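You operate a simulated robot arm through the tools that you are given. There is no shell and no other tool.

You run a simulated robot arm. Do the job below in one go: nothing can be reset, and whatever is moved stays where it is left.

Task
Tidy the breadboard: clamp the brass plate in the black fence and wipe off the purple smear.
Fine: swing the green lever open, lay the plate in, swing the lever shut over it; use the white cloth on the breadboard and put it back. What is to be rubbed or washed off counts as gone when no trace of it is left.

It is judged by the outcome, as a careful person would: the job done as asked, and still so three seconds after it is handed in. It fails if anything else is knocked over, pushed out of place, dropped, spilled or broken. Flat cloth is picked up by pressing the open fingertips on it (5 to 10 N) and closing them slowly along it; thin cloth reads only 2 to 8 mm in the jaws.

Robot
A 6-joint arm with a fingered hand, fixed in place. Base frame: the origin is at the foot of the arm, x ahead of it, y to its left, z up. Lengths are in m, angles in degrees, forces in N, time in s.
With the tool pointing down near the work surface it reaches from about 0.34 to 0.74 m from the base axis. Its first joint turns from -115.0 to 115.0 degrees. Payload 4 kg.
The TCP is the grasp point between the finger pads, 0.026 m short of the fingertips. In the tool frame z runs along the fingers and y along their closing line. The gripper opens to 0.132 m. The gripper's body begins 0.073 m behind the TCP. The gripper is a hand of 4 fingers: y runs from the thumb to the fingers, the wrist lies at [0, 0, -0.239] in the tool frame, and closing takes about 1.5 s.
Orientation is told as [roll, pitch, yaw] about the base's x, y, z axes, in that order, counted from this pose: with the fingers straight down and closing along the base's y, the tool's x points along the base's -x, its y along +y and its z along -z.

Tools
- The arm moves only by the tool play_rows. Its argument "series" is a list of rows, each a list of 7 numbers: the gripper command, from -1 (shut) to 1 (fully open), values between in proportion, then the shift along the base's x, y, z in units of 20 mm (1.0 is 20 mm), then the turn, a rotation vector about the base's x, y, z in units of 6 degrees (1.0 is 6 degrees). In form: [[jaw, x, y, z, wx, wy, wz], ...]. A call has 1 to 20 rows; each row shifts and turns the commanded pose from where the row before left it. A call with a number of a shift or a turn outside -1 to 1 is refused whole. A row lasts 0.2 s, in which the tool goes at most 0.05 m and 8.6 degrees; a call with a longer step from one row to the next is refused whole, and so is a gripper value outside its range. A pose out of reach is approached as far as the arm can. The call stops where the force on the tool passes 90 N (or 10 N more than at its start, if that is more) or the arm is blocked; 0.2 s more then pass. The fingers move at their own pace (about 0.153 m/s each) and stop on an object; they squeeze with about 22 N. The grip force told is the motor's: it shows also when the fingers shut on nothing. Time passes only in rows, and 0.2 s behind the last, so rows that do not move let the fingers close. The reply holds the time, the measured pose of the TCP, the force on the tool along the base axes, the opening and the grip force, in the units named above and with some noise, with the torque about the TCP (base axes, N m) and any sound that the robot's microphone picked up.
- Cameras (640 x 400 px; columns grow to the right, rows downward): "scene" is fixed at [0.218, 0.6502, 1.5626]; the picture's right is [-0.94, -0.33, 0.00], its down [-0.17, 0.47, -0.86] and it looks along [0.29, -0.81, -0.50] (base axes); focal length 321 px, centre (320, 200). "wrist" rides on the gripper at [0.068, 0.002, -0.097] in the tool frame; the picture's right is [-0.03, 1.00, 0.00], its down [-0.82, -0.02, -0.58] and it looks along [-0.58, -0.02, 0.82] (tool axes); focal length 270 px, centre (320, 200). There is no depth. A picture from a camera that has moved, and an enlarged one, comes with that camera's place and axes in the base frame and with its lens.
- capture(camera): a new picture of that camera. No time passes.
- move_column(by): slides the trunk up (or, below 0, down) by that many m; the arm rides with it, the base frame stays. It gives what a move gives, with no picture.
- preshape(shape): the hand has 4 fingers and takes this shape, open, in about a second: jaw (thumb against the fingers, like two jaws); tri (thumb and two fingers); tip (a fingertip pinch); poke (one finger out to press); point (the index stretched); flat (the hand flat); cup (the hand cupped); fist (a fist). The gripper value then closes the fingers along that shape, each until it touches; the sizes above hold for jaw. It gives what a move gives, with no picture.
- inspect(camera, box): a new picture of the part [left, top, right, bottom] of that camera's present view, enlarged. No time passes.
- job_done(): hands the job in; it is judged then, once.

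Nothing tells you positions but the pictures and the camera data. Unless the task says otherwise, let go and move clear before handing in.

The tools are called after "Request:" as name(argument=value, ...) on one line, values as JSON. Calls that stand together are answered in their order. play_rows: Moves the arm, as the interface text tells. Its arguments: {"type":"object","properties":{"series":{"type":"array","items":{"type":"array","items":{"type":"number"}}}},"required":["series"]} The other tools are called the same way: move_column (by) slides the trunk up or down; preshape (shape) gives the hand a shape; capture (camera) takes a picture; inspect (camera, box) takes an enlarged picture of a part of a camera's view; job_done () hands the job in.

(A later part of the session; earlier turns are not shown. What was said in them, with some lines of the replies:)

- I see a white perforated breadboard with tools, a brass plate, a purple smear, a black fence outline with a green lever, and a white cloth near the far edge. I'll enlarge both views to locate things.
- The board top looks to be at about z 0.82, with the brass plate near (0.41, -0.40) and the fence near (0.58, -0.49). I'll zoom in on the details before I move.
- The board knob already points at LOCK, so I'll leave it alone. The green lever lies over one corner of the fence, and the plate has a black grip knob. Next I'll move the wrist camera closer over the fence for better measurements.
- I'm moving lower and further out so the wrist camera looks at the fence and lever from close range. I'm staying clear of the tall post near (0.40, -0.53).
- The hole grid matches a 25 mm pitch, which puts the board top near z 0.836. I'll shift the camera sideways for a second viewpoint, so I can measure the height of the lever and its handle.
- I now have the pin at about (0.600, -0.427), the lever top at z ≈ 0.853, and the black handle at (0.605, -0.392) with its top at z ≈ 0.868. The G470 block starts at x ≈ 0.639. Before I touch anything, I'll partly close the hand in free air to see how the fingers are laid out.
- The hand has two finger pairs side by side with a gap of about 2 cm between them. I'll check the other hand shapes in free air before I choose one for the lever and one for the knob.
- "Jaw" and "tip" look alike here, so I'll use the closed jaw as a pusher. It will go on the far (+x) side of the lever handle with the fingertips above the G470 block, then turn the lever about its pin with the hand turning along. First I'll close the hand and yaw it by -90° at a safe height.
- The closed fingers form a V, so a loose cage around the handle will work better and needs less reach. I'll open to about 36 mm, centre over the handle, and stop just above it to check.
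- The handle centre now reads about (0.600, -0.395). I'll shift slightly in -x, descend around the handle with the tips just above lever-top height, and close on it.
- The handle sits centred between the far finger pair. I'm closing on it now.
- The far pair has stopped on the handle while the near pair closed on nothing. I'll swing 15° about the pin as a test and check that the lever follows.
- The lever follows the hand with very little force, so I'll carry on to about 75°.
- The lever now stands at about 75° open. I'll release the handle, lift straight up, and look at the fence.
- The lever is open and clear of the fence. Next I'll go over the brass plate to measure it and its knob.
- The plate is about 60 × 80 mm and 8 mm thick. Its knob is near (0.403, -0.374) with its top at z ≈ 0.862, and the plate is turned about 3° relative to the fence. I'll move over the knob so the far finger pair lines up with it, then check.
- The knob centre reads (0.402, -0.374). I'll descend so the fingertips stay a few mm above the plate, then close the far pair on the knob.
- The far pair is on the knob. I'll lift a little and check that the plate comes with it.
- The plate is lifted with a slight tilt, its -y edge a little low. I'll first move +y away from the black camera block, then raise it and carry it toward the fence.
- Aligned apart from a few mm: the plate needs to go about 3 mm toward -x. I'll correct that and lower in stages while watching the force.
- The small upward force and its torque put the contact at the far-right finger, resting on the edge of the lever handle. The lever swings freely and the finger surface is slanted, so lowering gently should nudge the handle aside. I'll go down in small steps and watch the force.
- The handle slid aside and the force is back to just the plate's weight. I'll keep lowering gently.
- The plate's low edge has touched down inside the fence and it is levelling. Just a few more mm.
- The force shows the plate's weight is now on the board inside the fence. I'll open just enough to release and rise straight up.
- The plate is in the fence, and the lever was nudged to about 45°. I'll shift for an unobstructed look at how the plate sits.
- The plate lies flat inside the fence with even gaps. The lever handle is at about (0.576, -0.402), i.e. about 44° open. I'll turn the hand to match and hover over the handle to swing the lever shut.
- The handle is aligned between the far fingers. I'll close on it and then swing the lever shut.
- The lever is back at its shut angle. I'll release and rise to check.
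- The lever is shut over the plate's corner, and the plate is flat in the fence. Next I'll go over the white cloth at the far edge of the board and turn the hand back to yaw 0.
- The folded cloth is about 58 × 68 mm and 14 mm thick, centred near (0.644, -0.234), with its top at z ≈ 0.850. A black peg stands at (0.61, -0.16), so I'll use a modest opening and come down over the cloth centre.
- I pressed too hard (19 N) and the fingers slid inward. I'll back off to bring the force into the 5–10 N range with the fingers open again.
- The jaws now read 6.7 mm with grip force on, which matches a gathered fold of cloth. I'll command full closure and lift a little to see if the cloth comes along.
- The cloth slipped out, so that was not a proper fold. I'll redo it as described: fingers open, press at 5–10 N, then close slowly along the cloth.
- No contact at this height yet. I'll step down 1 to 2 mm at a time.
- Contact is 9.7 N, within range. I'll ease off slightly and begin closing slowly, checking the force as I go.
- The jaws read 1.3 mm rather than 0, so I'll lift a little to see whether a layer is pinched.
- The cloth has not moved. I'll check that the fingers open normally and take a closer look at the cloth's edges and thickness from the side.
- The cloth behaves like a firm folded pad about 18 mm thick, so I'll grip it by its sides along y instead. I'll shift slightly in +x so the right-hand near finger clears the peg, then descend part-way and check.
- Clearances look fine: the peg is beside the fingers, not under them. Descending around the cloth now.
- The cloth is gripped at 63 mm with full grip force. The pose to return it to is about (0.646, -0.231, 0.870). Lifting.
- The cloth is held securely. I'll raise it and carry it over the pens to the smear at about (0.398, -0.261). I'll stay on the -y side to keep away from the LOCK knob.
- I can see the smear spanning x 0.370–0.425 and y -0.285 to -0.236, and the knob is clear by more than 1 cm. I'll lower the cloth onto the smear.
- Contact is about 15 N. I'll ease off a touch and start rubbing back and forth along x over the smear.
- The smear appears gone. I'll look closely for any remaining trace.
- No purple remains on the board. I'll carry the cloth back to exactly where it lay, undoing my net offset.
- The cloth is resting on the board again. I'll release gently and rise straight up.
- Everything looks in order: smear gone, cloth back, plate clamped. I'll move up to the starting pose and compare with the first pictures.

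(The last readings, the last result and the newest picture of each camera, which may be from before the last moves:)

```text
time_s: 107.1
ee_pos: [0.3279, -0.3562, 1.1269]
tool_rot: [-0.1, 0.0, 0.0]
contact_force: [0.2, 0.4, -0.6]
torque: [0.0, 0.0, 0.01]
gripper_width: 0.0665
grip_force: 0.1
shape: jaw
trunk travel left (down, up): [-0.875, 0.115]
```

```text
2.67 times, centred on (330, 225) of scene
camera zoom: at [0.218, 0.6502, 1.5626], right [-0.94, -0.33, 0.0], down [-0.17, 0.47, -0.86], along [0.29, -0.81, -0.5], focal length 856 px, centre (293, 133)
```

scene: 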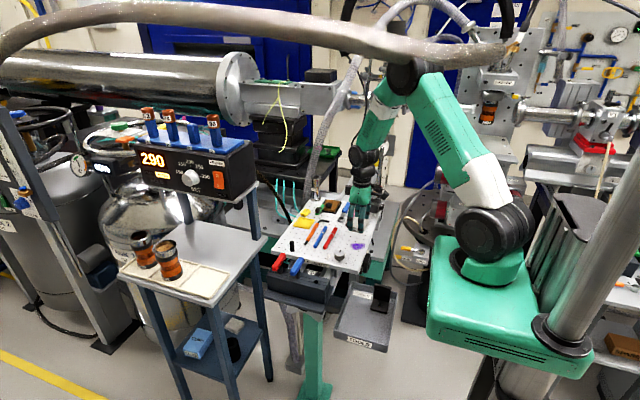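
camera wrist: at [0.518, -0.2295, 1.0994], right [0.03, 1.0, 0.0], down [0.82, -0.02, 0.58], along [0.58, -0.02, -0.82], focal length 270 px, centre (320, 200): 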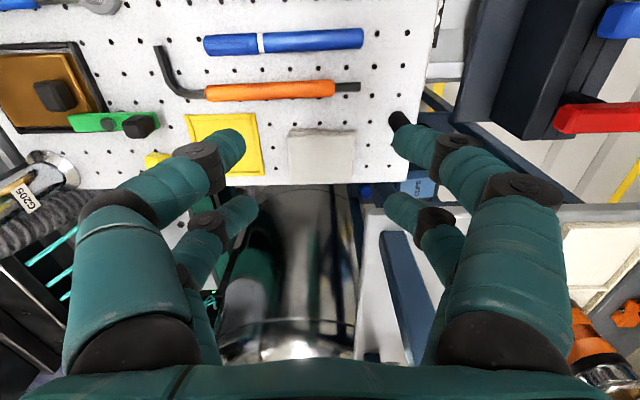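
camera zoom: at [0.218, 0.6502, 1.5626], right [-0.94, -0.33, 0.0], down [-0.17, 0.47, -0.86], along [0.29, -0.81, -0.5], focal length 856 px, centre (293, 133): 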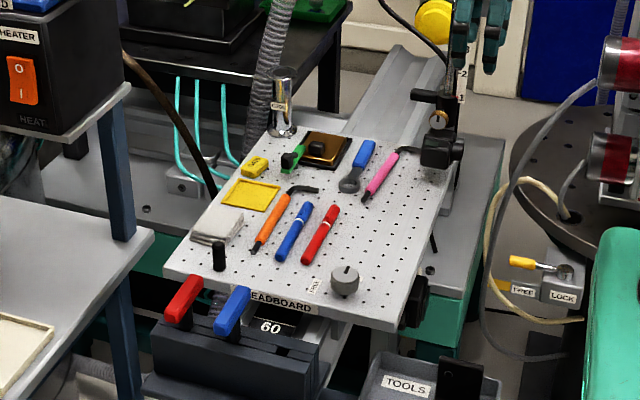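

The layout matches the start. I'll open the hand fully, as it was, and take a last close look at the fence and the wiped spot.

Request:
play_rows(series=[[1, 0, 0, 0, 0, 0, 0], [1, 0, 0, 0, 0, 0, 0], [1, 0, 0, 0, 0, 0, 0]])

Request:
inspect(camera="wrist", box=[200, 190, 320, 270])

Request:
inspect(camera="wrist", box=[330, 85, 490, 185])

Request:
inspect(camera="scene", box=[305, 190, 375, 240])

```text
time_s: 107.9
ee_pos: [0.3279, -0.3551, 1.1258]
tool_rot: [0.1, 0.0, -0.2]
contact_force: [0.1, -0.2, 0.2]
torque: [-0.04, -0.01, -0.01]
gripper_width: 0.1317
grip_force: 0.1
shape: jaw
trunk travel left (down, up): [-0.875, 0.115]
```

```text
5.00 times, centred on (260, 230) of wrist
camera zoom: at [0.2582, -0.3531, 1.2232], right [0.03, 1.0, 0.0], down [0.82, -0.02, 0.58], along [0.58, -0.02, -0.82], focal length 1351 px, centre (620, 50)
```

zoom: 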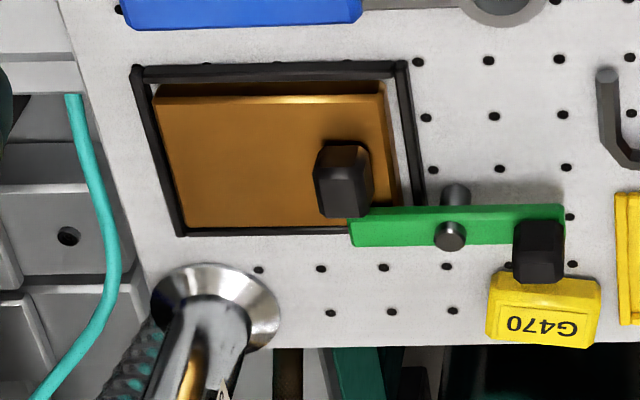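

```text
4.00 times, centred on (410, 135) of wrist
camera zoom: at [0.2582, -0.3531, 1.2232], right [0.03, 1.0, 0.0], down [0.82, -0.02, 0.58], along [0.58, -0.02, -0.82], focal length 1081 px, centre (-40, 460)
```

zoom: 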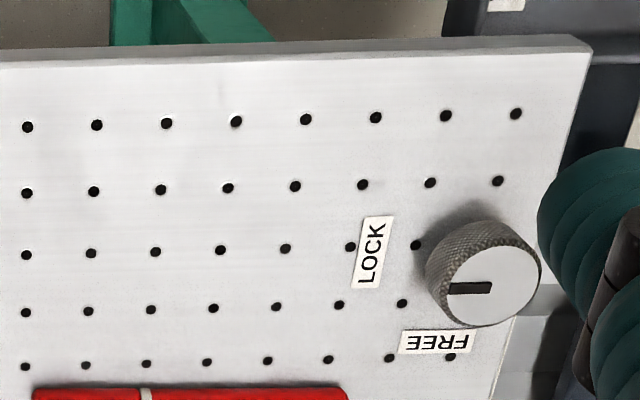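

```text
8.00 times, centred on (340, 215) of scene
camera zoom: at [0.218, 0.6502, 1.5626], right [-0.94, -0.33, 0.0], down [-0.17, 0.47, -0.86], along [0.29, -0.81, -0.5], focal length 2569 px, centre (160, 80)
```

zoom: 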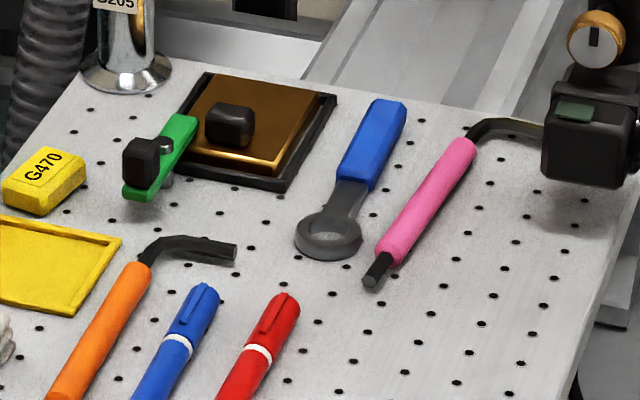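

The pictures confirm it: the brass plate lies flat in the black fence with the green lever shut over it, and no purple trace is left. The cloth is back in place, nothing else has moved, and the hand is empty and clear. I'm handing in.

Request:
job_done()

```text
The job is handed in.
```

The breadboard is tidied. The brass plate lies flat in the black fence with the green lever swung shut over its corner, and the purple smear is gone with no trace visible in close-up.

- **Cloth:** it is back in its original spot. Pinching it from above failed twice, once pressing harder than the advised 5 to 10 N. I gripped the folded pad by its sides instead, and it shows no visible damage.
- **Lever:** while I was lowering the plate, a finger touched the open lever's handle and pushed it partly back. I swung it fully shut afterwards, and it matches its starting angle.
- **Everything else:** the pens, tools, yellow G470 block and peg look unmoved, and the board knob still points to LOCK.

The hand is empty and back at its starting pose.
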